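You operate a simulated robot arm through the tools that you are given. There is no shell and no other tool.

You run a simulated robot arm. Do the job below in one go: nothing can be reset, and whatever is moved stays where it is left.

JOB
Put things in order on the wall bench near the doors. At the end: the clear jar (marked "WATER") from the wall bench near the doors stands on top of the yellow block; the clear blue topped filter stands where the red pad stood; the red pad from the wall bench near the doors stands on top of the green box; the blue cap is on the black dish; whatever was shut is shut again. Leave all else as you found it, and nothing knocked over.

The check looks at the end state, three seconds after you hand in, the way a careful person would. Anything else that was tipped, shoved, dropped, spilled or broken makes it a failure. Lids that push on must go on centred and level and be pressed home; caps that screw on are set level and turned clockwise until they are tight.

ROBOT AND FRAMES
A 6-joint arm with a two-finger parallel gripper, fixed in place. Base frame: the origin is on the floor under the middle of its stand, x ahead of it, y to its left, z up; the work surface is at about z = 0.86. Units: m, degrees, N and s.
With the tool pointing down near the work surface it reaches from about 0.26 to 0.68 m from the base axis. Its first joint turns from -66.0 to 66.0 degrees. Payload 2.9 kg.
The TCP is the grasp point between the finger pads, 0.03 m short of the fingertips. In the tool frame z runs along the fingers and y along their closing line. The gripper opens to 0.11 m. The fingers are 0.02 m wide and 0.01 m thick; the gripper's body (0.048 by 0.112 m) begins 0.055 m behind the TCP.
Orientation is told as [roll, pitch, yaw] about the base's x, y, z axes, in that order, counted from this pose: with the fingers straight down and closing along the base's y, the tool's x points along the base's -x, its y along +y and its z along -z.

CONTROLS
- The arm moves only by the tool arm_command. Its argument "rows" is a list of rows, each an object of numbers (a shift or turn left out is 0, a gripper value left out holds the last): "tx", "ty", "tz": the shift along the tool's x, y, z in m; "rx", "ry", "rz": the turn, a rotation vector about the tool's x, y, z in degrees. In form: [{"tx": .., "ty": .., "tz": .., "rx": .., "ry": .., "rz": ..}, ...]. A call has 1 to 20 rows; each row shifts and turns the commanded pose from where the row before left it, along the tool's axes as they then stand. "grip" is the opening in per cent of the stroke, from 0 (shut) to 100 (fully open), set as the call begins (left out, the last holds). A row lasts 0.2 s, in which the tool goes at most 0.05 m and 8.6 degrees; a call with a longer step from one row to the next is refused whole, and so is a gripper value outside its range. A pose out of reach is approached as far as the arm can. The call stops where the force on the tool passes 40 N (or 10 N more than at its start, if that is more) or the arm is blocked; 0.2 s more then pass. The fingers move at their own pace (about 0.108 m/s each) and stop on an object; they squeeze with about 35 N. The grip force told is the motor's: it shows also when the fingers shut on nothing. Time passes only in rows, and 0.2 s behind the last, so rows that do not move let the fingers close. It gives the time, the measured TCP pose, the force on the tool (base axes), the opening and the grip force at its end, in the units of the frame above (readings bear some noise), with the torque about the TCP (base axes, N m) and any sound that the robot's microphone picked up.
- Cameras (640 x 400 px; columns grow to the right, rows downward): "scene" is fixed at [0.0952, 0.4604, 1.375]; the picture's right is [-0.46, -0.89, 0.00], its down [-0.56, 0.29, -0.77] and it looks along [0.68, -0.36, -0.63] (base axes); focal length 217 px, centre (320, 200). "wrist" rides on the gripper at [0.072, 0.017, -0.103] in the tool frame; the picture's right is [-0.23, 0.97, 0.00], its down [-0.76, -0.18, -0.62] and it looks along [-0.61, -0.14, 0.78] (tool axes); focal length 222 px, centre (320, 200). There is no depth. A picture from a camera that has moved, and an enlarged one, comes with that camera's place and axes in the base frame and with its lens.
- capture(camera): a new picture of that camera. It takes no simulated time.
- close_up(camera, box): a new picture of the part [left, top, right, bottom] of that camera's present view, enlarged. It takes no simulated time.
- sign_off(): hands the job in; it is judged then, once.

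Places have to be worked out from the pictures, the camera data and where the tool is seen. Open the gripper and draw the arm clear of the work before you hand the job in, unless the task says otherwise.

The tools are called after "Emit:" by a JSON object that holds its "api" and its "payload". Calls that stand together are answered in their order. arm_command: Moves the arm, as the interface text tells. Its arguments: {"type":"object","properties":{"rows":{"type":"array","items":{"type":"object","properties":{"tx":{"type":"number"},"ty":{"type":"number"},"tz":{"type":"number"},"rx":{"type":"number"},"ry":{"type":"number"},"rz":{"type":"number"}}}},"grip":{"type":"number"}},"required":["rows"]} The other tools are called the same way: capture (camera) takes a picture; close_up (camera, box) takes an enlarged picture of a part of a camera's view; sign_off () hands the job in.

At the start:

```text
clock: 0.0
tcp_pos: [0.4064, -0.0262, 1.1898]
ee_rot: [0.0, 0.0, 0.0]
ft_force: [0.4, 1.2, -0.4]
wrist_torque: [-0.03, -0.01, 0.0]
grip_width: 0.1099
finger_force: 0.0
```

scene: 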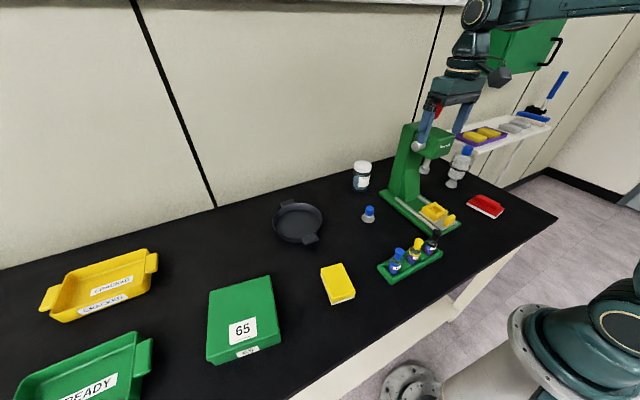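
wrist: 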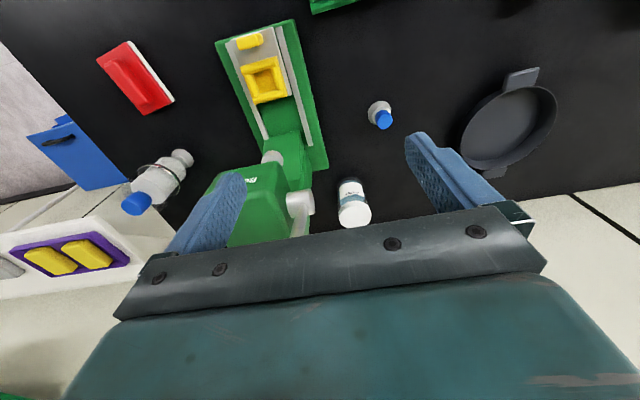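

I'll start by looking closely at the parts of the bench in both cameras to identify the objects.

Emit:
{"api": "close_up", "payload": {"camera": "scene", "box": [330, 120, 530, 245]}}

Emit:
{"api": "close_up", "payload": {"camera": "scene", "box": [190, 180, 460, 370]}}

Emit:
{"api": "close_up", "payload": {"camera": "wrist", "box": [80, 20, 400, 240]}}

Emit:
{"api": "close_up", "payload": {"camera": "scene", "box": [440, 0, 640, 125]}}

```text
3.20 times, centred on (430, 182) of scene
camera zoom: at [0.0952, 0.4604, 1.375], right [-0.46, -0.89, 0.0], down [-0.56, 0.29, -0.77], along [0.68, -0.36, -0.63], focal length 695 px, centre (-32, 256)
```

zoom: 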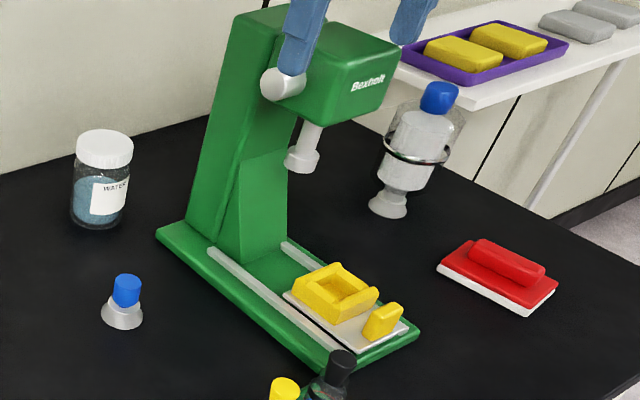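

```text
2.11 times, centred on (325, 275) of scene
camera zoom: at [0.0952, 0.4604, 1.375], right [-0.46, -0.89, 0.0], down [-0.56, 0.29, -0.77], along [0.68, -0.36, -0.63], focal length 457 px, centre (310, 42)
```

zoom: 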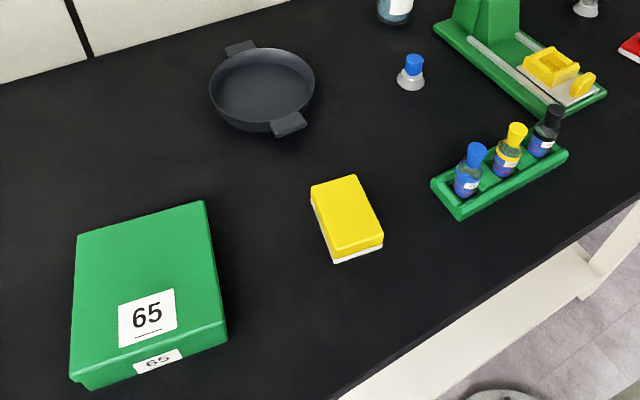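

```text
1.82 times, centred on (240, 130) of wrist
camera zoom: at [0.3348, -0.0092, 1.293], right [0.23, 0.97, 0.0], down [0.76, -0.18, 0.62], along [0.61, -0.14, -0.78], focal length 404 px, centre (466, 327)
```

zoom: 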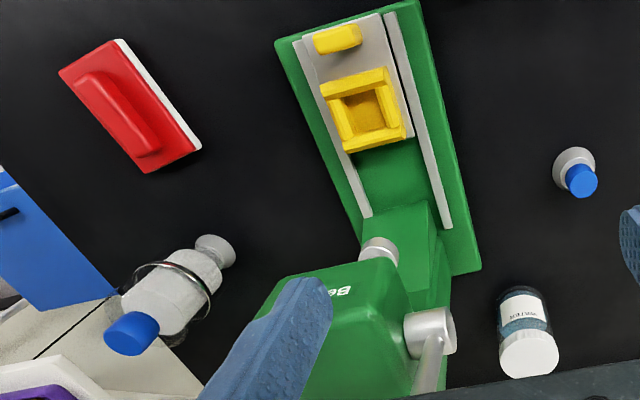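

```text
3.20 times, centred on (540, 62) of scene
camera zoom: at [0.0952, 0.4604, 1.375], right [-0.46, -0.89, 0.0], down [-0.56, 0.29, -0.77], along [0.68, -0.36, -0.63], focal length 695 px, centre (-384, 640)
```

zoom: 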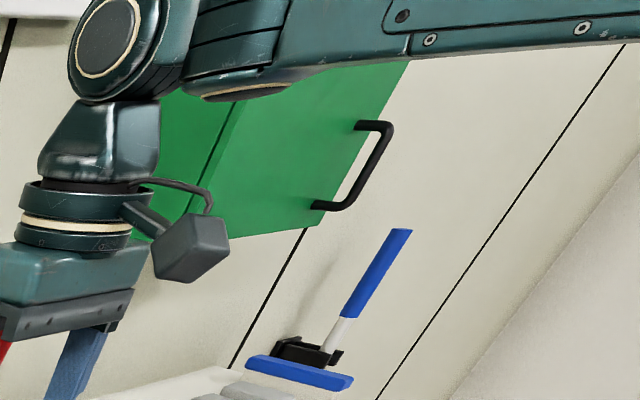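

I need a sharper look at the two blue-topped things, so I zoom further on each of them and on the rack.

Emit:
{"api": "close_up", "payload": {"camera": "scene", "box": [340, 195, 400, 232]}}

Emit:
{"api": "close_up", "payload": {"camera": "scene", "box": [430, 135, 510, 220]}}

Emit:
{"api": "close_up", "payload": {"camera": "scene", "box": [370, 225, 450, 290]}}

Emit:
{"api": "close_up", "payload": {"camera": "wrist", "box": [340, 80, 420, 130]}}

Emit:
{"api": "close_up", "payload": {"camera": "wrist", "box": [100, 130, 220, 230]}}

Emit:
{"api": "close_up", "payload": {"camera": "scene", "box": [0, 230, 180, 400]}}

```text
10.67 times, centred on (370, 214) of scene
camera zoom: at [0.0952, 0.4604, 1.375], right [-0.46, -0.89, 0.0], down [-0.56, 0.29, -0.77], along [0.68, -0.36, -0.63], focal length 2317 px, centre (-213, 56)
```

zoom: 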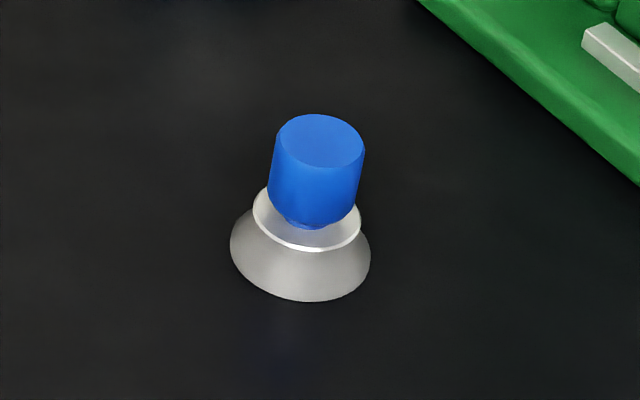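

```text
4.71 times, centred on (470, 178) of scene
camera zoom: at [0.0952, 0.4604, 1.375], right [-0.46, -0.89, 0.0], down [-0.56, 0.29, -0.77], along [0.68, -0.36, -0.63], focal length 1022 px, centre (-386, 306)
```

zoom: 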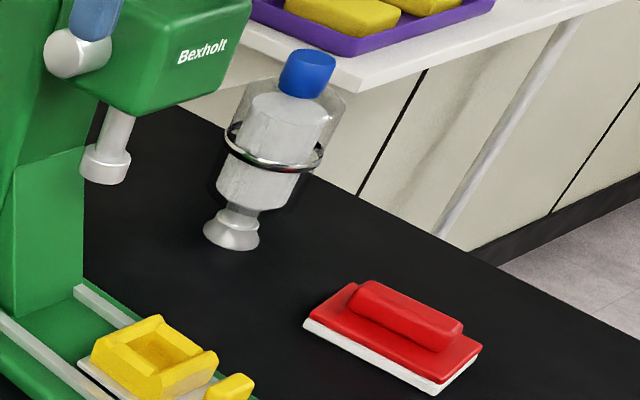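

```text
6.15 times, centred on (410, 258) of scene
camera zoom: at [0.0952, 0.4604, 1.375], right [-0.46, -0.89, 0.0], down [-0.56, 0.29, -0.77], along [0.68, -0.36, -0.63], focal length 1336 px, centre (-234, -154)
```

zoom: 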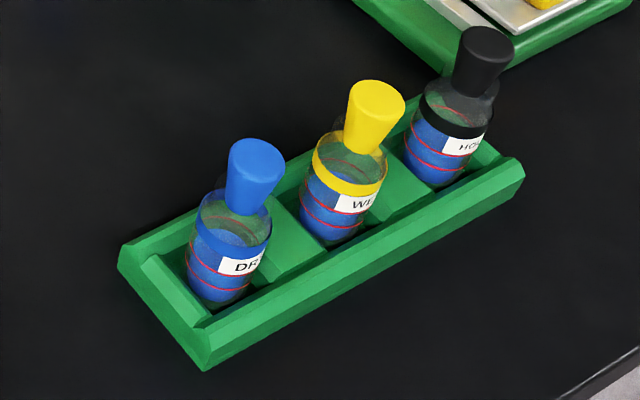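

```text
8.00 times, centred on (380, 105) of wrist
camera zoom: at [0.3348, -0.0092, 1.293], right [0.23, 0.97, 0.0], down [0.76, -0.18, 0.62], along [0.61, -0.14, -0.78], focal length 1777 px, centre (-160, 960)
```

zoom: 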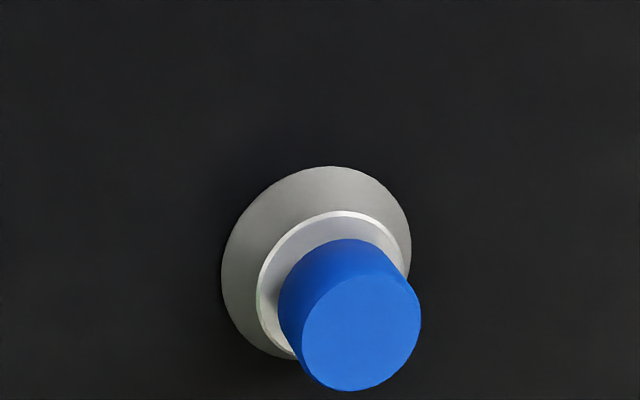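

```text
4.00 times, centred on (160, 180) of wrist
camera zoom: at [0.3348, -0.0092, 1.293], right [0.23, 0.97, 0.0], down [0.76, -0.18, 0.62], along [0.61, -0.14, -0.78], focal length 888 px, centre (960, 280)
```

zoom: 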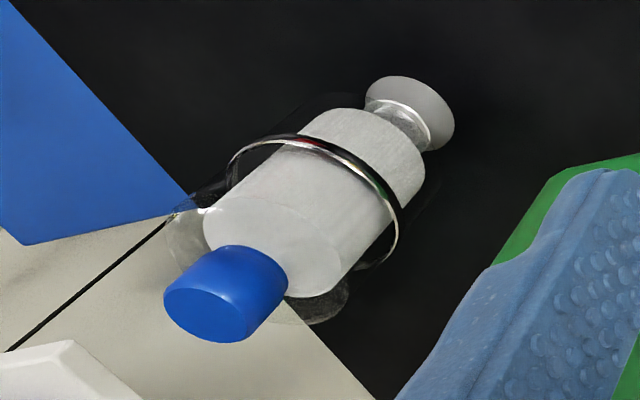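

```text
2.35 times, centred on (90, 315) of scene
camera zoom: at [0.0952, 0.4604, 1.375], right [-0.46, -0.89, 0.0], down [-0.56, 0.29, -0.77], along [0.68, -0.36, -0.63], focal length 511 px, centre (861, -71)
```

zoom: 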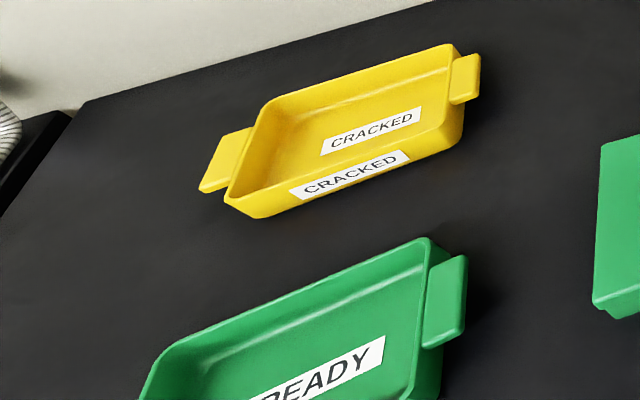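

The big capsule is the blue-topped filter; the small grey cone with a blue cylinder looks like the blue cap. I move sideways (away from the press) and lower to look closely at the small blue thing before deciding.

Emit:
{"api": "arm_command", "payload": {"rows": [{"ty": 0.04}, {"ty": 0.04}, {"ty": 0.036}, {"tz": 0.04}, {"tz": 0.04}, {"tz": 0.04}, {"tz": 0.02}], "grip": 100}}

Emit:
{"api": "capture", "payload": {"camera": "wrist"}}

Emit:
{"api": "capture", "payload": {"camera": "scene"}}

```text
clock: 1.6
tcp_pos: [0.4065, 0.0899, 1.0472]
ee_rot: [-0.1, 0.0, 0.0]
ft_force: [0.5, -0.5, -0.3]
wrist_torque: [0.0, 0.01, -0.01]
grip_width: 0.1102
finger_force: 0.0
```

```text
taken
camera wrist: at [0.335, 0.1066, 1.1518], right [0.23, 0.97, 0.0], down [0.76, -0.18, 0.62], along [0.61, -0.14, -0.78], focal length 222 px, centre (320, 200)
```

wrist: 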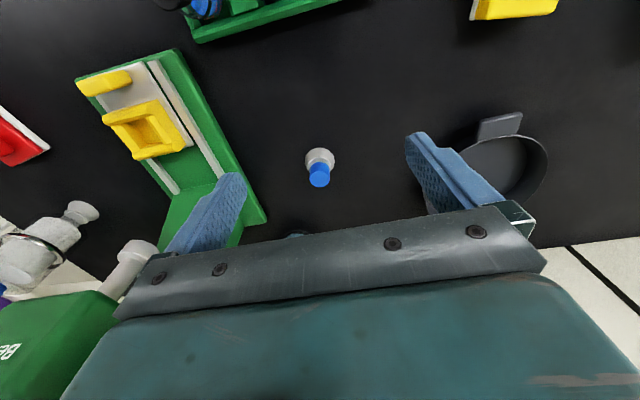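

```text
taken
```

scene: 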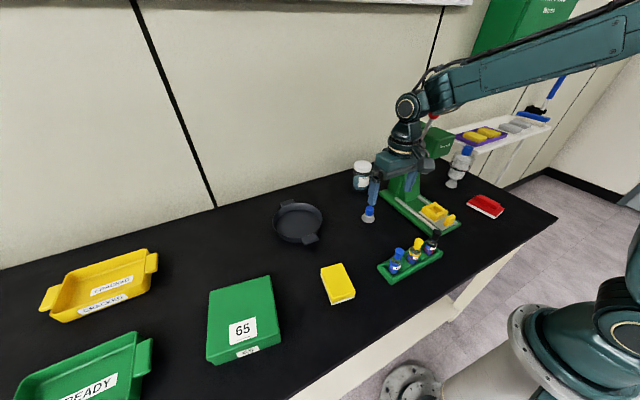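

The small blue-topped thing is centred in view now; I zoom in on it to see whether cap and cone are one piece and to fix its place.

Emit:
{"api": "close_up", "payload": {"camera": "wrist", "box": [280, 135, 360, 195]}}

Emit:
{"api": "close_up", "payload": {"camera": "wrist", "box": [400, 90, 560, 210]}}

Emit:
{"api": "close_up", "payload": {"camera": "wrist", "box": [0, 40, 280, 280]}}

Emit:
{"api": "close_up", "payload": {"camera": "scene", "box": [330, 90, 530, 215]}}

```text
6.67 times, centred on (320, 165) of wrist
camera zoom: at [0.335, 0.1066, 1.1518], right [0.23, 0.97, 0.0], down [0.76, -0.18, 0.62], along [0.61, -0.14, -0.78], focal length 1481 px, centre (320, 433)
```

zoom: 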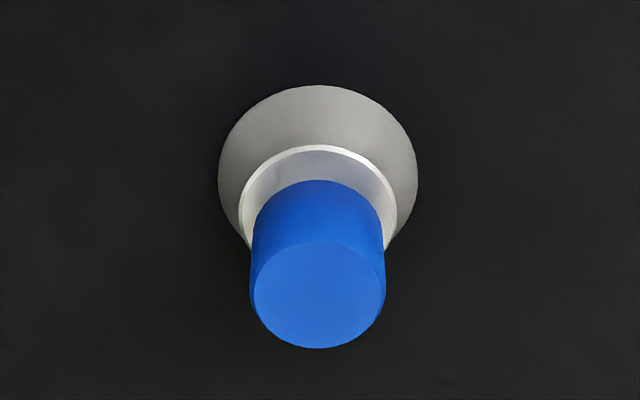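

```text
3.33 times, centred on (480, 150) of wrist
camera zoom: at [0.335, 0.1066, 1.1518], right [0.23, 0.97, 0.0], down [0.76, -0.18, 0.62], along [0.61, -0.14, -0.78], focal length 740 px, centre (-213, 367)
```

zoom: 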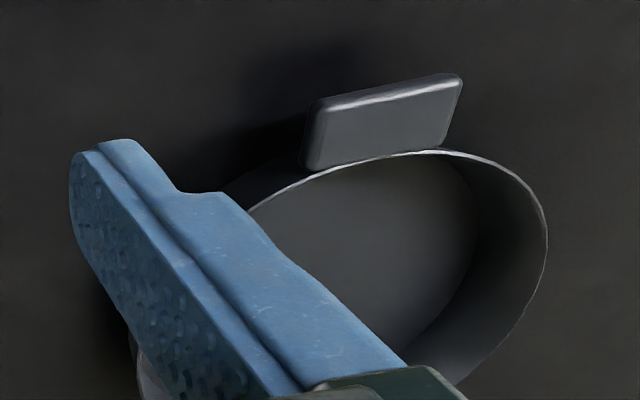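

```text
1.67 times, centred on (140, 160) of wrist
camera zoom: at [0.335, 0.1066, 1.1518], right [0.23, 0.97, 0.0], down [0.76, -0.18, 0.62], along [0.61, -0.14, -0.78], focal length 370 px, centre (620, 267)
```

zoom: 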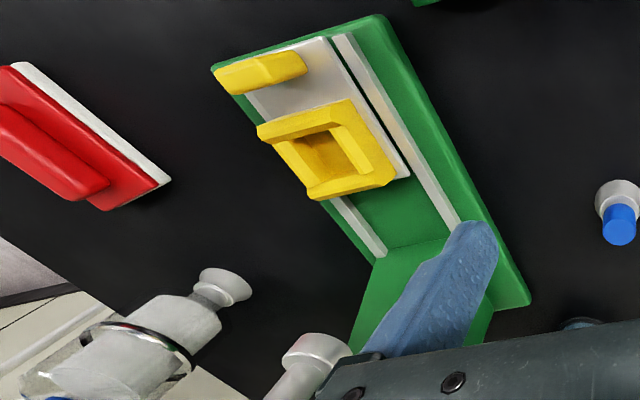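

```text
3.20 times, centred on (430, 152) of scene
camera zoom: at [0.0952, 0.4604, 1.375], right [-0.46, -0.89, 0.0], down [-0.56, 0.29, -0.77], along [0.68, -0.36, -0.63], focal length 695 px, centre (-32, 352)
```

zoom: 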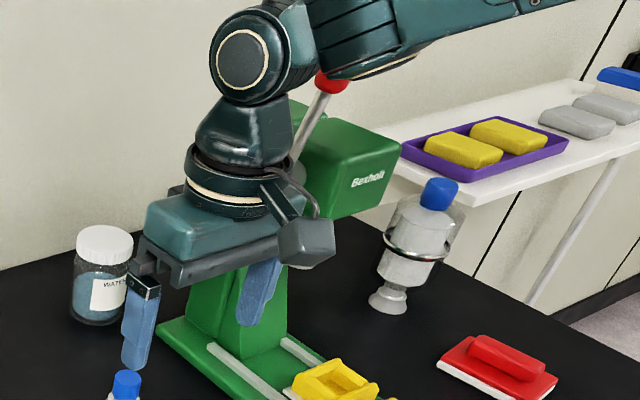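

The cap-and-cone sits at about (0.489, 0.070), 0.05 m tall, with a blue barrel about 26 mm wide. Next I go over the yellow block to measure it, the green box and the dish.

Emit:
{"api": "arm_command", "payload": {"rows": [{"tz": -0.04}, {"tx": 0.02, "ty": 0.042}, {"tx": 0.022, "ty": 0.042}, {"tx": 0.022, "ty": 0.042}, {"tx": 0.022, "ty": 0.042}, {"tx": 0.02, "ty": 0.042}, {"tz": -0.02}]}}

Emit:
{"api": "capture", "payload": {"camera": "wrist"}}

```text
clock: 3.2
tcp_pos: [0.3012, 0.3, 1.1089]
ee_rot: [0.1, 0.0, -0.1]
ft_force: [-0.3, 0.1, 0.3]
wrist_torque: [-0.02, 0.03, -0.03]
grip_width: 0.1101
finger_force: 0.1
```

```text
taken
camera wrist: at [0.229, 0.3175, 1.2137], right [0.23, 0.97, 0.0], down [0.76, -0.18, 0.62], along [0.61, -0.14, -0.78], focal length 222 px, centre (320, 200)
```

wrist: 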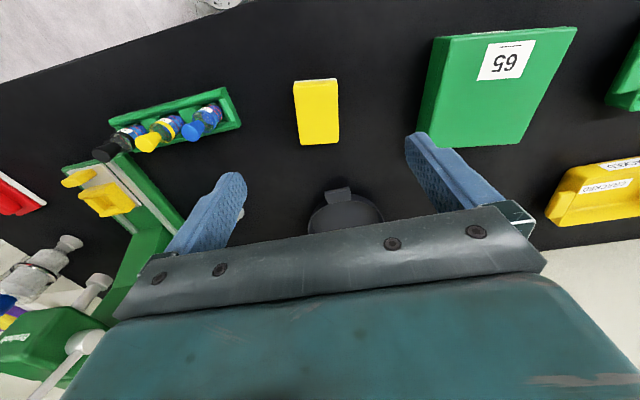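

Emit:
{"api": "close_up", "payload": {"camera": "wrist", "box": [270, 60, 370, 160]}}

Emit:
{"api": "close_up", "payload": {"camera": "wrist", "box": [400, 15, 600, 165]}}

Emit:
{"api": "close_up", "payload": {"camera": "wrist", "box": [80, 70, 260, 180]}}

```text
4.00 times, centred on (320, 110) of wrist
camera zoom: at [0.229, 0.3175, 1.2137], right [0.23, 0.97, 0.0], down [0.76, -0.18, 0.62], along [0.61, -0.14, -0.78], focal length 888 px, centre (320, 560)
```

zoom: 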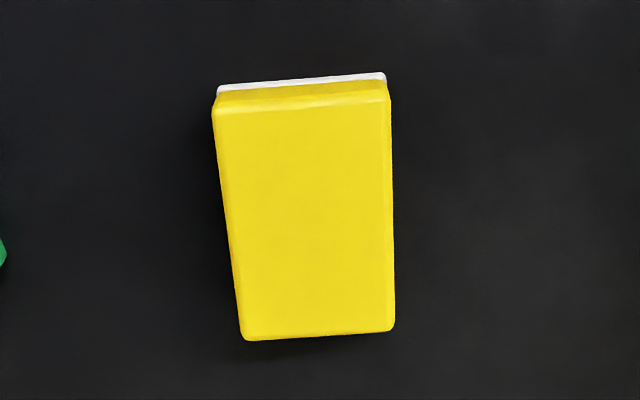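

```text
2.67 times, centred on (500, 90) of wrist
camera zoom: at [0.229, 0.3175, 1.2137], right [0.23, 0.97, 0.0], down [0.76, -0.18, 0.62], along [0.61, -0.14, -0.78], focal length 592 px, centre (-160, 493)
```

zoom: 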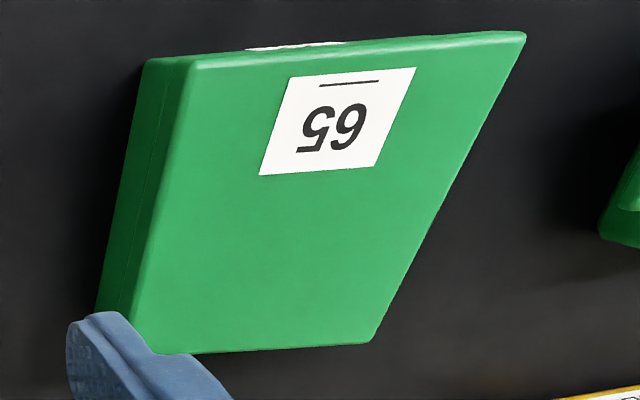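

```text
3.56 times, centred on (170, 125) of wrist
camera zoom: at [0.229, 0.3175, 1.2137], right [0.23, 0.97, 0.0], down [0.76, -0.18, 0.62], along [0.61, -0.14, -0.78], focal length 790 px, centre (853, 467)
```

zoom: 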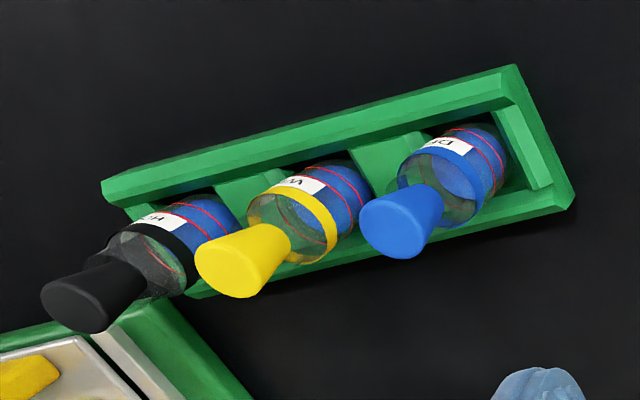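

The yellow block is centred near (0.333, 0.290) with its top at about 0.884. The green box top is centred near (0.353, 0.518) at z≈0.906. Now I swing at small radius and high up, in front of the press, to look at the red pad and filter.

Emit:
{"api": "arm_command", "payload": {"rows": [{"tz": -0.045}, {"tz": -0.045}, {"ty": -0.048}, {"ty": -0.048}, {"ty": -0.048}, {"ty": -0.048}, {"ty": -0.048}, {"ty": -0.048}, {"ty": -0.048}, {"ty": -0.048}, {"ty": -0.048}, {"ty": -0.048}, {"ty": -0.048}, {"ty": -0.048}, {"ty": -0.034}, {}]}}

Emit:
{"api": "capture", "payload": {"camera": "wrist"}}

Emit:
{"api": "capture", "payload": {"camera": "scene"}}

```text
clock: 6.6
tcp_pos: [0.3017, -0.3102, 1.1979]
ee_rot: [0.0, 0.0, -0.1]
ft_force: [-0.5, -0.8, -0.4]
wrist_torque: [-0.01, -0.03, -0.02]
grip_width: 0.1099
finger_force: 0.1
```

```text
taken
camera wrist: at [0.2292, -0.2938, 1.3022], right [0.23, 0.97, 0.0], down [0.76, -0.18, 0.62], along [0.61, -0.14, -0.78], focal length 222 px, centre (320, 200)
```

wrist: 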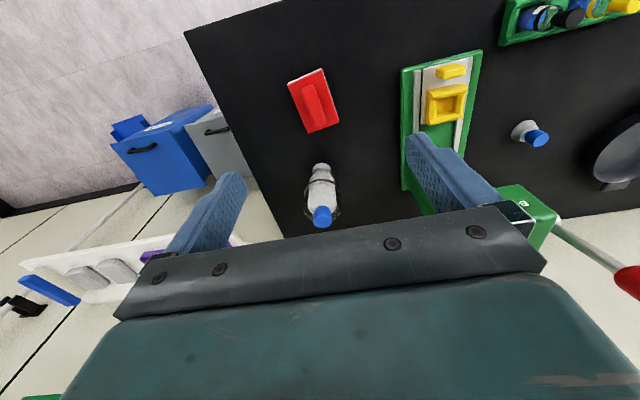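

```text
taken
```

scene: 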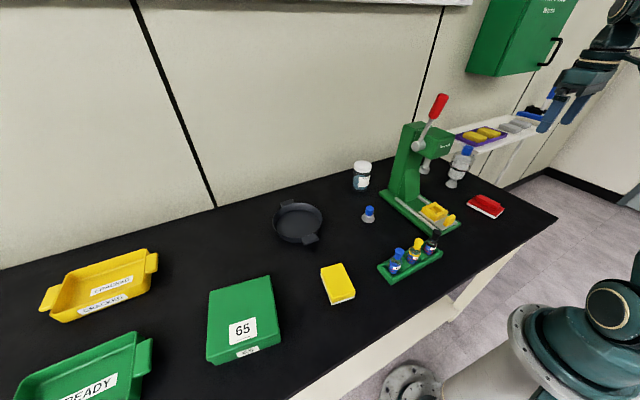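

Both cameras now see the press, filter and red pad well, so I zoom in on these for measurements.

Emit:
{"api": "close_up", "payload": {"camera": "wrist", "box": [270, 50, 370, 150]}}

Emit:
{"api": "close_up", "payload": {"camera": "wrist", "box": [270, 145, 370, 235]}}

Emit:
{"api": "close_up", "payload": {"camera": "scene", "box": [380, 85, 520, 225]}}

Emit:
{"api": "close_up", "payload": {"camera": "scene", "box": [335, 145, 395, 200]}}

Emit:
{"api": "close_up", "payload": {"camera": "scene", "box": [440, 140, 515, 225]}}

```text
4.00 times, centred on (320, 100) of wrist
camera zoom: at [0.2292, -0.2938, 1.3022], right [0.23, 0.97, 0.0], down [0.76, -0.18, 0.62], along [0.61, -0.14, -0.78], focal length 888 px, centre (320, 600)
```

zoom: 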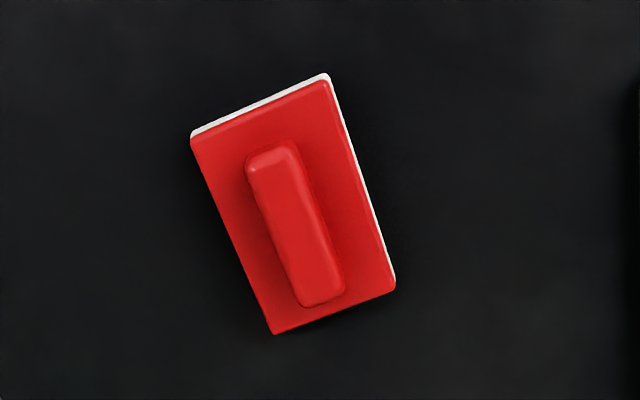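

```text
4.44 times, centred on (320, 190) of wrist
camera zoom: at [0.2292, -0.2938, 1.3022], right [0.23, 0.97, 0.0], down [0.76, -0.18, 0.62], along [0.61, -0.14, -0.78], focal length 987 px, centre (320, 244)
```

zoom: 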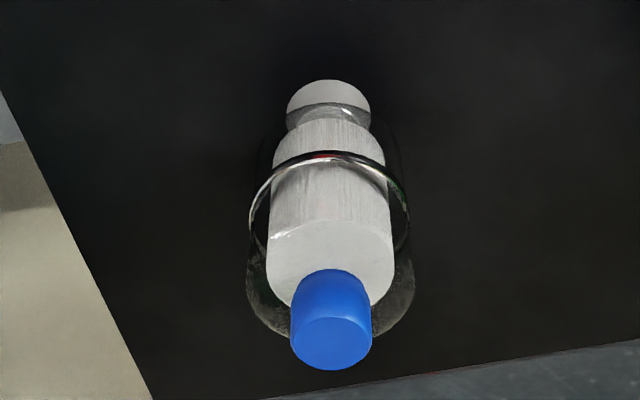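

```text
2.86 times, centred on (450, 155) of scene
camera zoom: at [0.0952, 0.4604, 1.375], right [-0.46, -0.89, 0.0], down [-0.56, 0.29, -0.77], along [0.68, -0.36, -0.63], focal length 620 px, centre (-51, 329)
```

zoom: 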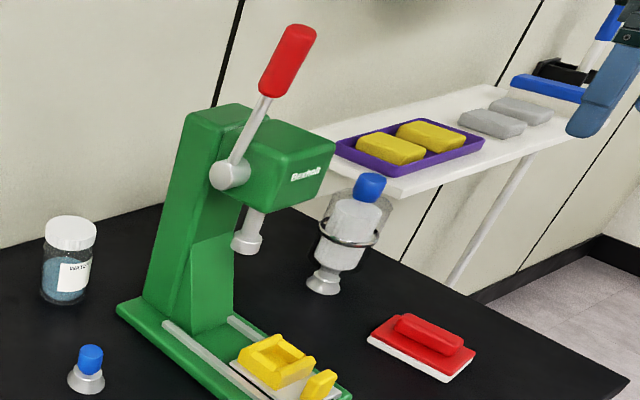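

```text
7.27 times, centred on (365, 172) of scene
camera zoom: at [0.0952, 0.4604, 1.375], right [-0.46, -0.89, 0.0], down [-0.56, 0.29, -0.77], along [0.68, -0.36, -0.63], focal length 1580 px, centre (-7, 400)
```

zoom: 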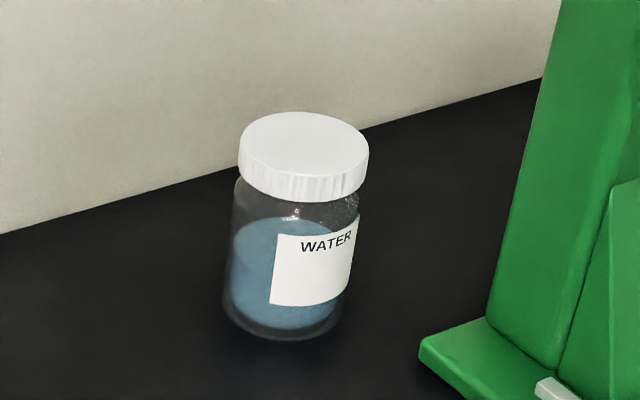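

```text
4.71 times, centred on (478, 182) of scene
camera zoom: at [0.0952, 0.4604, 1.375], right [-0.46, -0.89, 0.0], down [-0.56, 0.29, -0.77], along [0.68, -0.36, -0.63], focal length 1022 px, centre (-421, 282)
```

zoom: 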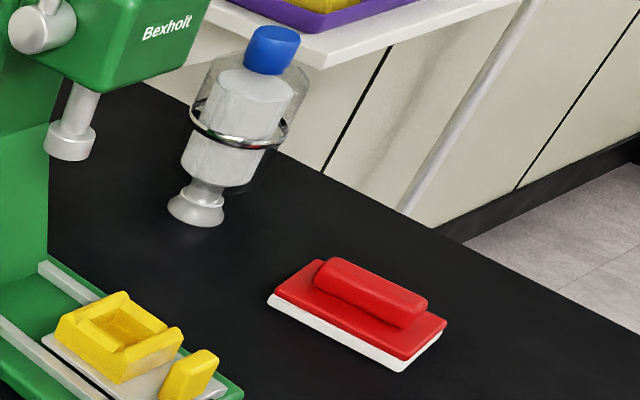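

Red pad: centre about (0.340, -0.330), long axis turned about +8.6°, handle bar roughly 22 mm wide. The filter stands near (0.490, -0.351) with its top at about 1.028. I move above the pad, turn the gripper to match it and lower for a check.

Emit:
{"api": "arm_command", "payload": {"rows": [{"tx": -0.038, "ty": -0.02}, {"rz": -4.3}, {"rz": -4.3}, {"tz": 0.045}, {"tz": 0.045}, {"tz": 0.045}, {"tz": 0.045}, {}], "grip": 60}}

Emit:
{"api": "capture", "payload": {"camera": "wrist"}}

```text
clock: 8.4
tcp_pos: [0.3388, -0.3316, 1.0189]
ee_rot: [0.0, -0.1, 8.6]
ft_force: [-0.2, 0.9, 1.1]
wrist_torque: [0.02, 0.01, 0.02]
grip_width: 0.0661
finger_force: 0.0
```

```text
taken
camera wrist: at [0.2662, -0.3251, 1.1227], right [0.08, 1.0, 0.0], down [0.78, -0.06, 0.62], along [0.62, -0.05, -0.78], focal length 222 px, centre (320, 200)
```

wrist: 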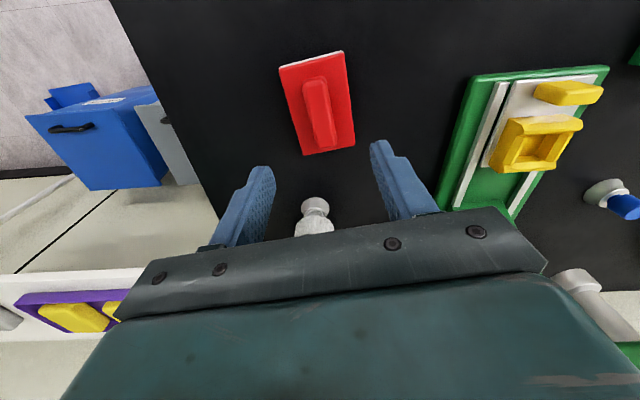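

The pad's centre lies right under the tool (diagonals cross at column 320, row 111, as expected). I lower towards the handle and stop short to check the height.

Emit:
{"api": "arm_command", "payload": {"rows": [{"tz": 0.04}, {"tz": 0.03}, {"tz": 0.015}, {}], "grip": 50}}

Emit:
{"api": "capture", "payload": {"camera": "wrist"}}

Emit:
{"api": "close_up", "payload": {"camera": "scene", "box": [440, 120, 540, 225]}}

```text
clock: 9.4
tcp_pos: [0.3398, -0.3307, 0.9345]
ee_rot: [0.0, 0.0, 8.6]
ft_force: [0.8, -0.9, -0.1]
wrist_torque: [-0.01, 0.0, 0.04]
grip_width: 0.055
finger_force: 0.0
```

```text
taken
camera wrist: at [0.266, -0.3252, 1.0376], right [0.08, 1.0, 0.0], down [0.78, -0.06, 0.62], along [0.62, -0.05, -0.78], focal length 222 px, centre (320, 200)
```

wrist: 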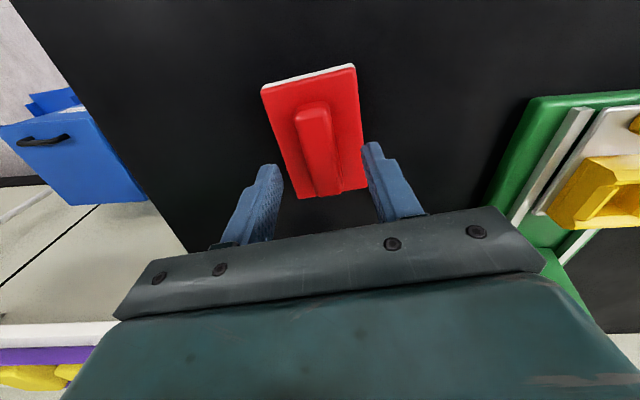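

```text
3.81 times, centred on (490, 172) of scene
camera zoom: at [0.0952, 0.4604, 1.375], right [-0.46, -0.89, 0.0], down [-0.56, 0.29, -0.77], along [0.68, -0.36, -0.63], focal length 827 px, centre (-328, 305)
```

zoom: 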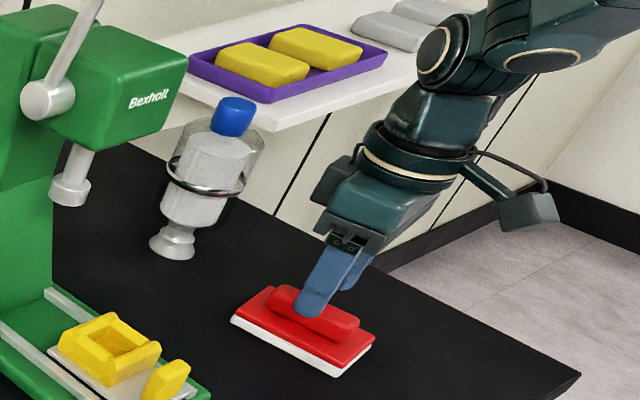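

The fingers straddle the handle cleanly; tips are at about 0.9045. I lower 18 mm and check again before closing.

Emit:
{"api": "arm_command", "payload": {"rows": [{"tz": 0.01}, {"tz": 0.008}, {}]}}

Emit:
{"api": "close_up", "payload": {"camera": "scene", "box": [465, 165, 525, 220]}}

Emit:
{"api": "close_up", "payload": {"camera": "wrist", "box": [230, 90, 410, 230]}}

```text
clock: 10.2
tcp_pos: [0.3389, -0.3295, 0.9167]
ee_rot: [0.0, 0.1, 8.6]
ft_force: [0.0, 0.4, -0.7]
wrist_torque: [0.02, -0.01, 0.0]
grip_width: 0.055
finger_force: 0.0
```

```text
7.27 times, centred on (495, 192) of scene
camera zoom: at [0.0952, 0.4604, 1.375], right [-0.46, -0.89, 0.0], down [-0.56, 0.29, -0.77], along [0.68, -0.36, -0.63], focal length 1580 px, centre (-953, 254)
```

zoom: 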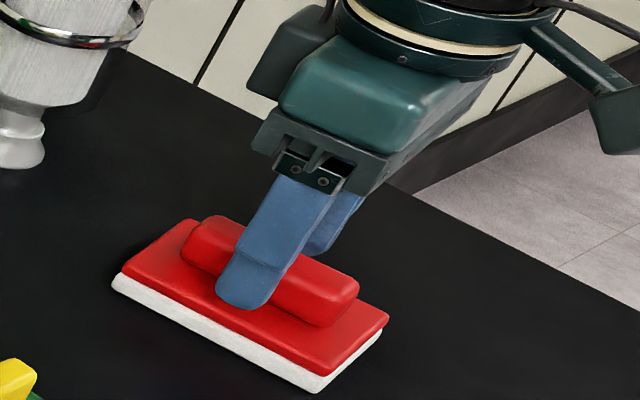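

```text
2.86 times, centred on (320, 160) of wrist
camera zoom: at [0.2653, -0.3247, 1.0199], right [0.08, 1.0, 0.0], down [0.78, -0.06, 0.62], along [0.62, -0.05, -0.78], focal length 635 px, centre (320, 314)
```

zoom: 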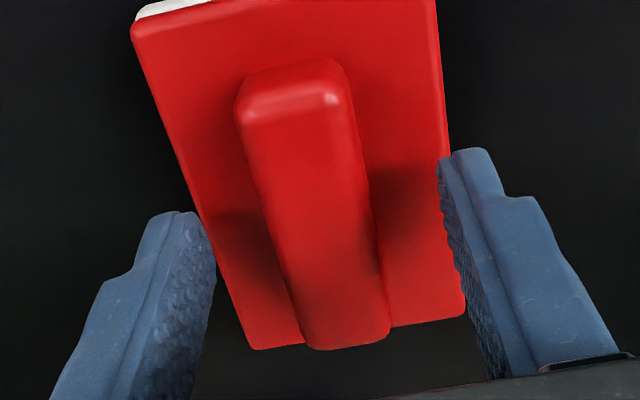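

The tips are down beside the handle with a shadow gap to the plate. I close the gripper on the handle and let it settle.

Emit:
{"api": "arm_command", "payload": {"rows": [{"tz": 0.003}, {}, {}, {}], "grip": 0}}

Emit:
{"api": "close_up", "payload": {"camera": "scene", "box": [465, 165, 525, 220]}}

```text
clock: 11.2
tcp_pos: [0.3392, -0.331, 0.9131]
ee_rot: [-0.1, -0.1, 8.6]
ft_force: [-2.1, 3.5, 21.4]
wrist_torque: [0.1, 0.26, -0.17]
grip_width: 0.023
finger_force: 35.2
```

```text
7.27 times, centred on (495, 192) of scene
camera zoom: at [0.0949, 0.4607, 1.3749], right [-0.46, -0.89, 0.0], down [-0.56, 0.29, -0.77], along [0.68, -0.36, -0.63], focal length 1580 px, centre (-953, 254)
```

zoom: 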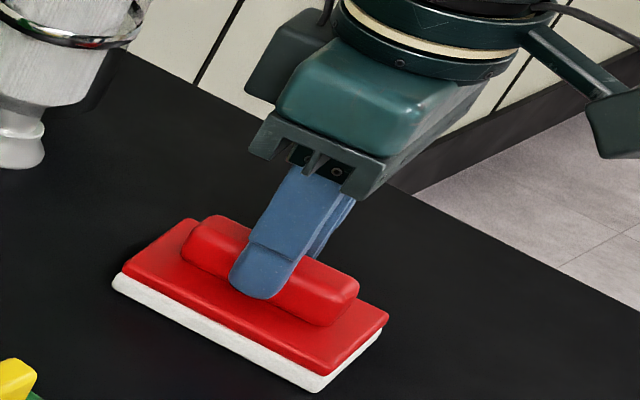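

The handle is gripped (23 mm), with the tips just touching the plate, so the pad's underside is about 54 mm below the TCP. I lift it straight up and check that it came along.

Emit:
{"api": "arm_command", "payload": {"rows": [{"tz": -0.01}, {"tz": -0.03}, {"tz": -0.045}, {"tz": -0.045}, {"tz": -0.045}, {"tz": -0.045}, {"tz": -0.045}, {"tz": -0.025}, {}]}}

Emit:
{"api": "capture", "payload": {"camera": "wrist"}}

```text
clock: 13.2
tcp_pos: [0.3392, -0.3298, 1.2033]
ee_rot: [0.0, 0.0, 8.7]
ft_force: [-0.7, 0.4, -0.3]
wrist_torque: [-0.02, -0.02, 0.02]
grip_width: 0.023
finger_force: 34.5
```

```text
taken
camera wrist: at [0.2649, -0.324, 1.3086], right [0.08, 1.0, 0.0], down [0.78, -0.06, 0.62], along [0.62, -0.05, -0.78], focal length 222 px, centre (320, 200)
```

wrist: 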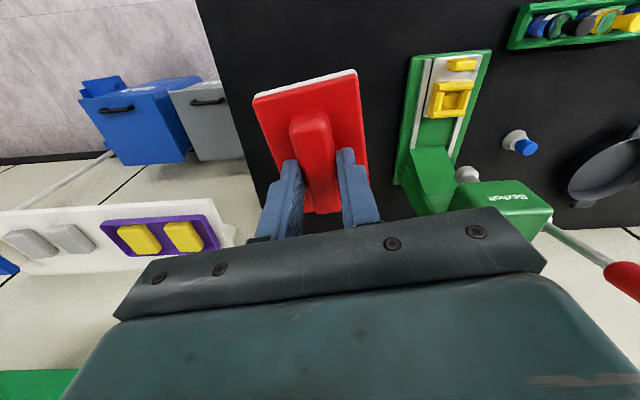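

The pad is held level. I square the gripper, draw in to x≈0.30 and swing over in front of the press toward the green box.

Emit:
{"api": "arm_command", "payload": {"rows": [{"rz": 4.3}, {"rz": 4.3}, {"tx": 0.039}, {"ty": 0.03}, {"ty": 0.045}, {"ty": 0.045}, {"ty": 0.045}, {"ty": 0.045}, {"ty": 0.045}, {"ty": 0.045}, {"ty": 0.045}, {"ty": 0.045}, {"ty": 0.045}, {"ty": 0.045}, {"ty": 0.045}, {"ty": 0.045}, {"ty": 0.045}, {"ty": 0.045}, {}]}}

```text
clock: 17.2
tcp_pos: [0.3001, 0.331, 1.203]
ee_rot: [0.0, 0.0, 0.1]
ft_force: [0.0, 0.6, 0.0]
wrist_torque: [-0.03, -0.04, -0.01]
grip_width: 0.023
finger_force: 35.2
```

Now at (0.300, 0.331). I continue to above the green box centre (0.353, 0.518), turn about -6° to line up with the box and lower to a checking height.

Emit:
{"api": "arm_command", "payload": {"rows": [{"ty": 0.0375, "tx": -0.0106}, {"ty": 0.0375, "tx": -0.0106}, {"ty": 0.0375, "tx": -0.0106}, {"ty": 0.0375, "tx": -0.0106}, {"ty": 0.037, "tx": -0.0106}, {"rz": 6}, {"tz": 0.04}, {"tz": 0.04}, {"tz": 0.03}, {"tz": 0.02}, {}]}}

Emit:
{"api": "capture", "payload": {"camera": "wrist"}}

Emit:
{"api": "capture", "payload": {"camera": "scene"}}

```text
clock: 19.6
tcp_pos: [0.3409, 0.4829, 1.0687]
ee_rot: [0.0, 0.0, -6.0]
ft_force: [0.8, 0.6, 0.2]
wrist_torque: [0.01, -0.05, 0.01]
grip_width: 0.0231
finger_force: 35.1
out of reach, approached as far as the arm can: row 5
```

```text
taken
camera wrist: at [0.2713, 0.5074, 1.1731], right [0.33, 0.94, 0.0], down [0.74, -0.26, 0.62], along [0.59, -0.2, -0.78], focal length 222 px, centre (320, 200)
```

wrist: 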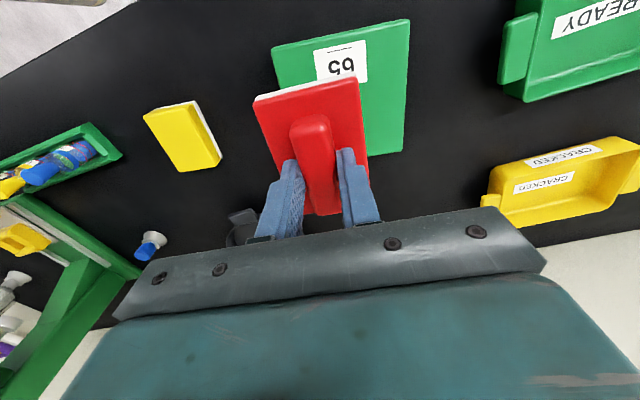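

```text
taken
```

scene: 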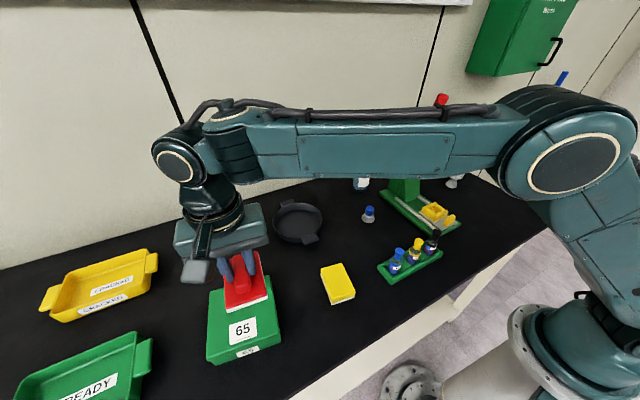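

The arm stopped short at (0.341, 0.483). From this view the box centre works out at (0.352, 0.512) with a yaw of about -9.5°, so I shift and turn the rest of the way while lowering a little.

Emit:
{"api": "arm_command", "payload": {"rows": [{"tz": 0.03}, {"tx": -0.004, "ty": 0.015}, {"tx": -0.004, "ty": 0.015}, {"rz": 3.5}, {}]}}

Emit:
{"api": "capture", "payload": {"camera": "wrist"}}

```text
clock: 20.8
tcp_pos: [0.3526, 0.5117, 1.0383]
ee_rot: [0.1, 0.0, -9.5]
ft_force: [-0.7, -0.9, -0.7]
wrist_torque: [0.01, -0.01, 0.0]
grip_width: 0.0231
finger_force: 35.3
```

```text
taken
camera wrist: at [0.2836, 0.5409, 1.1439], right [0.39, 0.92, 0.0], down [0.72, -0.3, 0.62], along [0.57, -0.24, -0.78], focal length 222 px, centre (320, 200)
```

wrist: 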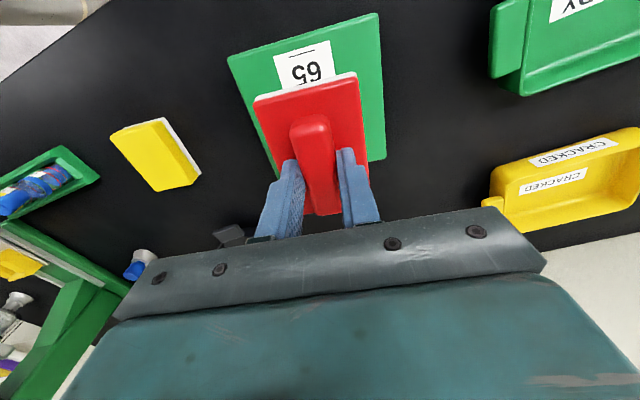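

Position is right over the box centre and lined up. I lower to just above the box top and then check with the scene camera.

Emit:
{"api": "arm_command", "payload": {"rows": [{"tz": 0.035}, {"tz": 0.025}, {"tz": 0.008}, {}]}}

Emit:
{"api": "close_up", "payload": {"camera": "scene", "box": [180, 220, 320, 370]}}

```text
clock: 21.8
tcp_pos: [0.3521, 0.5124, 0.9722]
ee_rot: [0.0, 0.0, -9.5]
ft_force: [0.1, 0.0, -1.1]
wrist_torque: [-0.01, -0.02, 0.0]
grip_width: 0.0231
finger_force: 35.1
```

```text
2.67 times, centred on (250, 295) of scene
camera zoom: at [0.0952, 0.4604, 1.375], right [-0.46, -0.89, 0.0], down [-0.56, 0.29, -0.77], along [0.68, -0.36, -0.63], focal length 579 px, centre (507, -53)
```

zoom: 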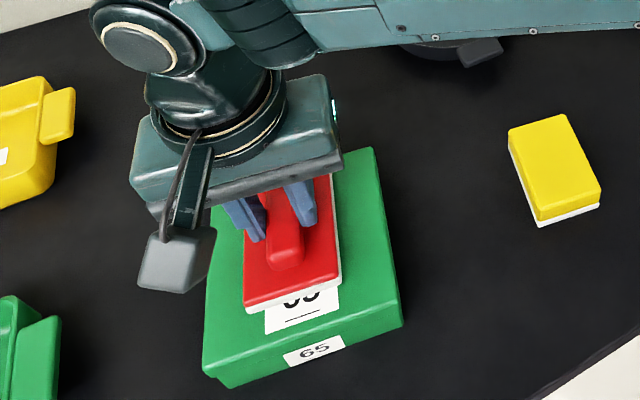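

The pad hovers a little above the box top. I lower in small steps until the contact force shows.

Emit:
{"api": "arm_command", "payload": {"rows": [{"tz": 0.003}, {"tz": 0.003}, {}]}}

Emit:
{"api": "arm_command", "payload": {"rows": [{"tz": 0.002}, {}]}}

```text
clock: 22.6
tcp_pos: [0.3512, 0.5127, 0.9689]
ee_rot: [0.2, -0.1, -9.5]
ft_force: [-3.3, -3.5, 19.7]
wrist_torque: [-0.27, 0.15, -0.04]
grip_width: 0.0231
finger_force: 34.5
```

```text
clock: 23.2
tcp_pos: [0.3521, 0.5131, 0.9674]
ee_rot: [0.3, -0.1, -9.5]
ft_force: [-2.6, -3.7, 33.8]
wrist_torque: [-0.24, 0.2, -0.03]
grip_width: 0.023
finger_force: 35.0
```

Contact reached (box top ≈0.915). I ease off by 3 mm to shed the push, then open the gripper.

Emit:
{"api": "arm_command", "payload": {"rows": [{"tz": -0.0035}, {}]}}

Emit:
{"api": "arm_command", "payload": {"rows": [{}, {}, {}], "grip": 40}}

```text
clock: 23.8
tcp_pos: [0.3523, 0.5126, 0.9665]
ee_rot: [0.3, -0.1, -9.5]
ft_force: [3.3, 4.8, 16.5]
wrist_torque: [0.11, -0.54, 0.06]
grip_width: 0.023
finger_force: 35.1
```

```text
clock: 24.6
tcp_pos: [0.3523, 0.5126, 0.9666]
ee_rot: [0.0, 0.0, -9.5]
ft_force: [0.7, 0.2, 0.5]
wrist_torque: [-0.04, -0.03, 0.02]
grip_width: 0.0438
finger_force: 0.0
```

Released with no residual force. I raise straight up and check that the pad sits flat on the box.

Emit:
{"api": "arm_command", "payload": {"rows": [{"tz": -0.02}, {"tz": -0.04}, {"tz": -0.045}, {"tz": -0.03}, {}]}}

Emit:
{"api": "capture", "payload": {"camera": "wrist"}}

Emit:
{"api": "close_up", "payload": {"camera": "scene", "box": [180, 220, 320, 370]}}

```text
clock: 25.8
tcp_pos: [0.3513, 0.513, 1.1021]
ee_rot: [0.0, 0.0, -9.5]
ft_force: [-0.3, 0.3, 0.7]
wrist_torque: [0.0, 0.03, -0.01]
grip_width: 0.0442
finger_force: 0.0
```

```text
taken
camera wrist: at [0.283, 0.5412, 1.2059], right [0.38, 0.92, 0.0], down [0.72, -0.3, 0.62], along [0.58, -0.24, -0.78], focal length 222 px, centre (320, 200)
```

wrist: 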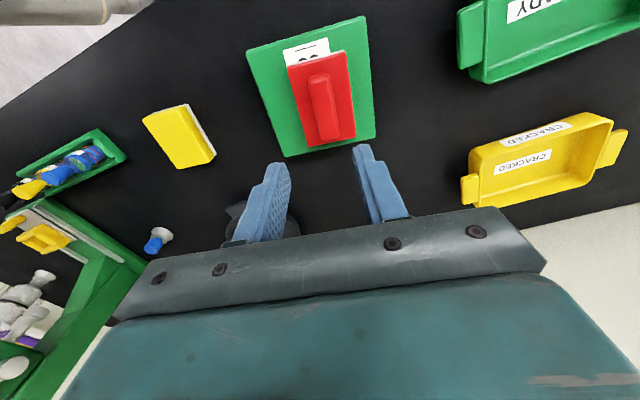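

```text
2.67 times, centred on (250, 295) of scene
camera zoom: at [0.0952, 0.4604, 1.375], right [-0.46, -0.89, 0.0], down [-0.56, 0.29, -0.77], along [0.68, -0.36, -0.63], focal length 579 px, centre (507, -53)
```

zoom: 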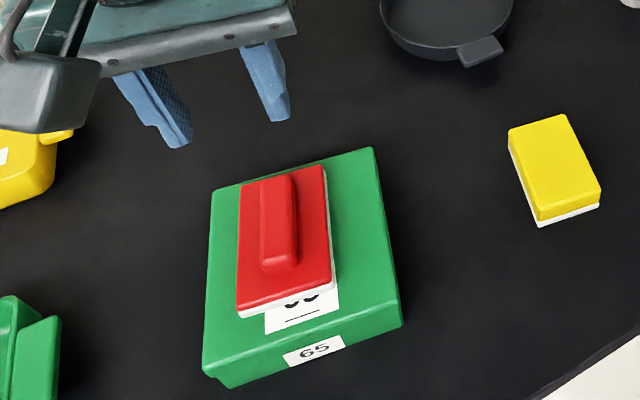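

The red pad lies flat on the green box. Next the blue cap: I square the gripper and move over to above it at about (0.489, 0.070).

Emit:
{"api": "arm_command", "payload": {"rows": [{"rz": -4.75}, {"rz": -4.75}, {"tx": -0.0138, "ty": -0.0443}, {"tx": -0.0138, "ty": -0.0443}, {"tx": -0.0138, "ty": -0.0443}, {"tx": -0.0138, "ty": -0.0443}, {"tx": -0.0138, "ty": -0.0443}, {"tx": -0.0138, "ty": -0.0443}, {"tx": -0.0138, "ty": -0.0443}, {"tx": -0.0138, "ty": -0.0443}, {"tx": -0.0138, "ty": -0.0443}, {"tx": -0.0138, "ty": -0.0443}, {"tz": 0.04}, {"tz": 0.04}, {}], "grip": 60}}

Emit:
{"api": "capture", "payload": {"camera": "wrist"}}

Emit:
{"api": "capture", "payload": {"camera": "scene"}}

```text
clock: 29.0
tcp_pos: [0.4905, 0.0698, 1.0218]
ee_rot: [0.0, 0.0, 0.0]
ft_force: [-0.8, -0.2, -0.3]
wrist_torque: [0.03, 0.0, 0.0]
grip_width: 0.0658
finger_force: 0.0
```

```text
taken
camera wrist: at [0.4186, 0.0863, 1.1256], right [0.23, 0.97, 0.0], down [0.76, -0.18, 0.62], along [0.61, -0.14, -0.78], focal length 222 px, centre (320, 200)
```

wrist: 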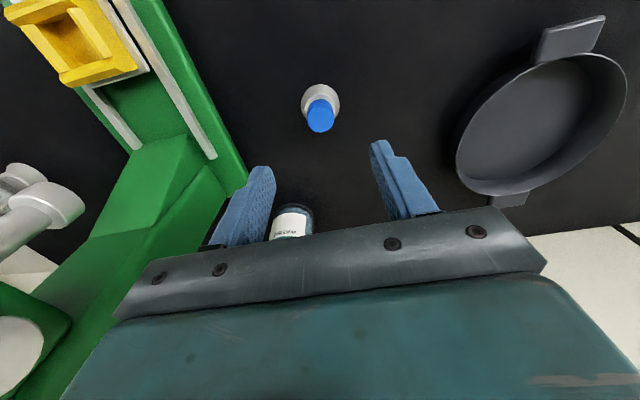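

```text
taken
```

scene: 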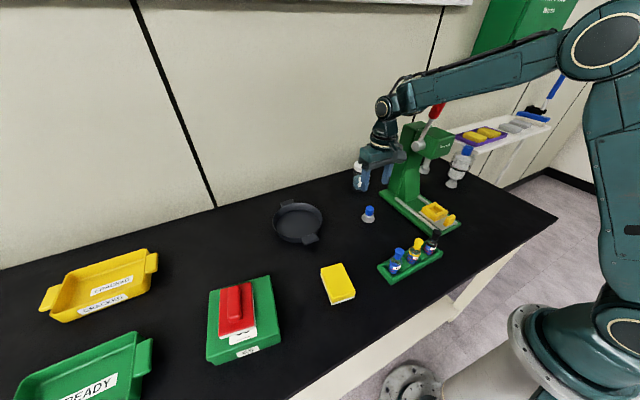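

The cap is at column 320, so it is right under the tool. The dish is well in view, so I zoom in on the cap, dish and jar for exact places.

Emit:
{"api": "close_up", "payload": {"camera": "wrist", "box": [280, 65, 360, 145]}}

Emit:
{"api": "close_up", "payload": {"camera": "wrist", "box": [440, 10, 640, 215]}}

Emit:
{"api": "close_up", "payload": {"camera": "scene", "box": [340, 80, 480, 230]}}

```text
5.00 times, centred on (320, 105) of wrist
camera zoom: at [0.4186, 0.0863, 1.1256], right [0.23, 0.97, 0.0], down [0.76, -0.18, 0.62], along [0.61, -0.14, -0.78], focal length 1111 px, centre (320, 675)
```

zoom: 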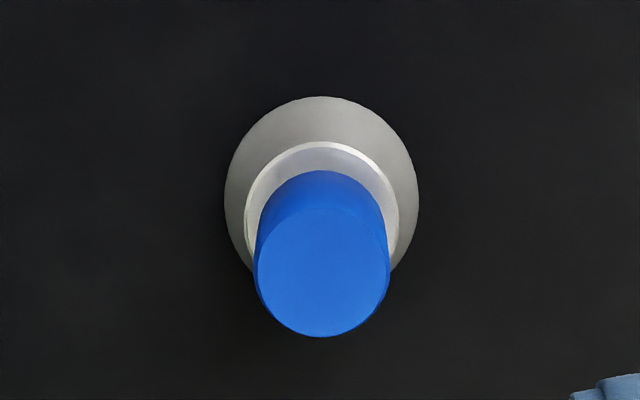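

```text
1.95 times, centred on (540, 112) of wrist
camera zoom: at [0.4186, 0.0863, 1.1256], right [0.23, 0.97, 0.0], down [0.76, -0.18, 0.62], along [0.61, -0.14, -0.78], focal length 433 px, centre (-109, 371)
```

zoom: 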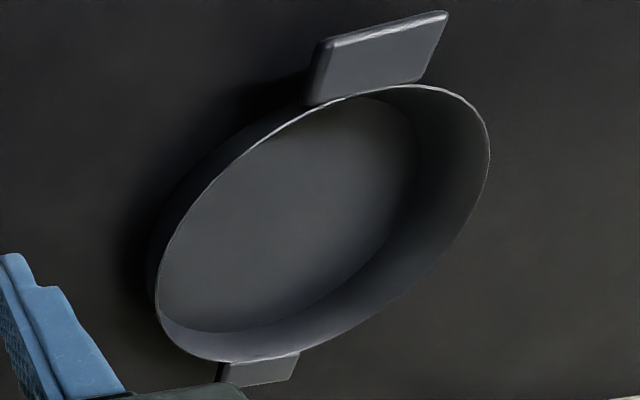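

```text
2.67 times, centred on (410, 155) of scene
camera zoom: at [0.0952, 0.4604, 1.375], right [-0.46, -0.89, 0.0], down [-0.56, 0.29, -0.77], along [0.68, -0.36, -0.63], focal length 579 px, centre (80, 320)
```

zoom: 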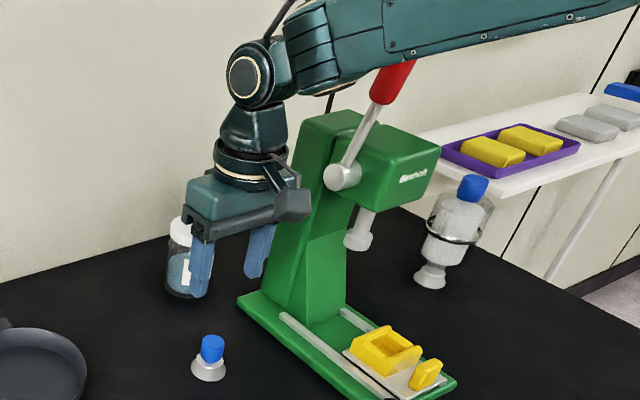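

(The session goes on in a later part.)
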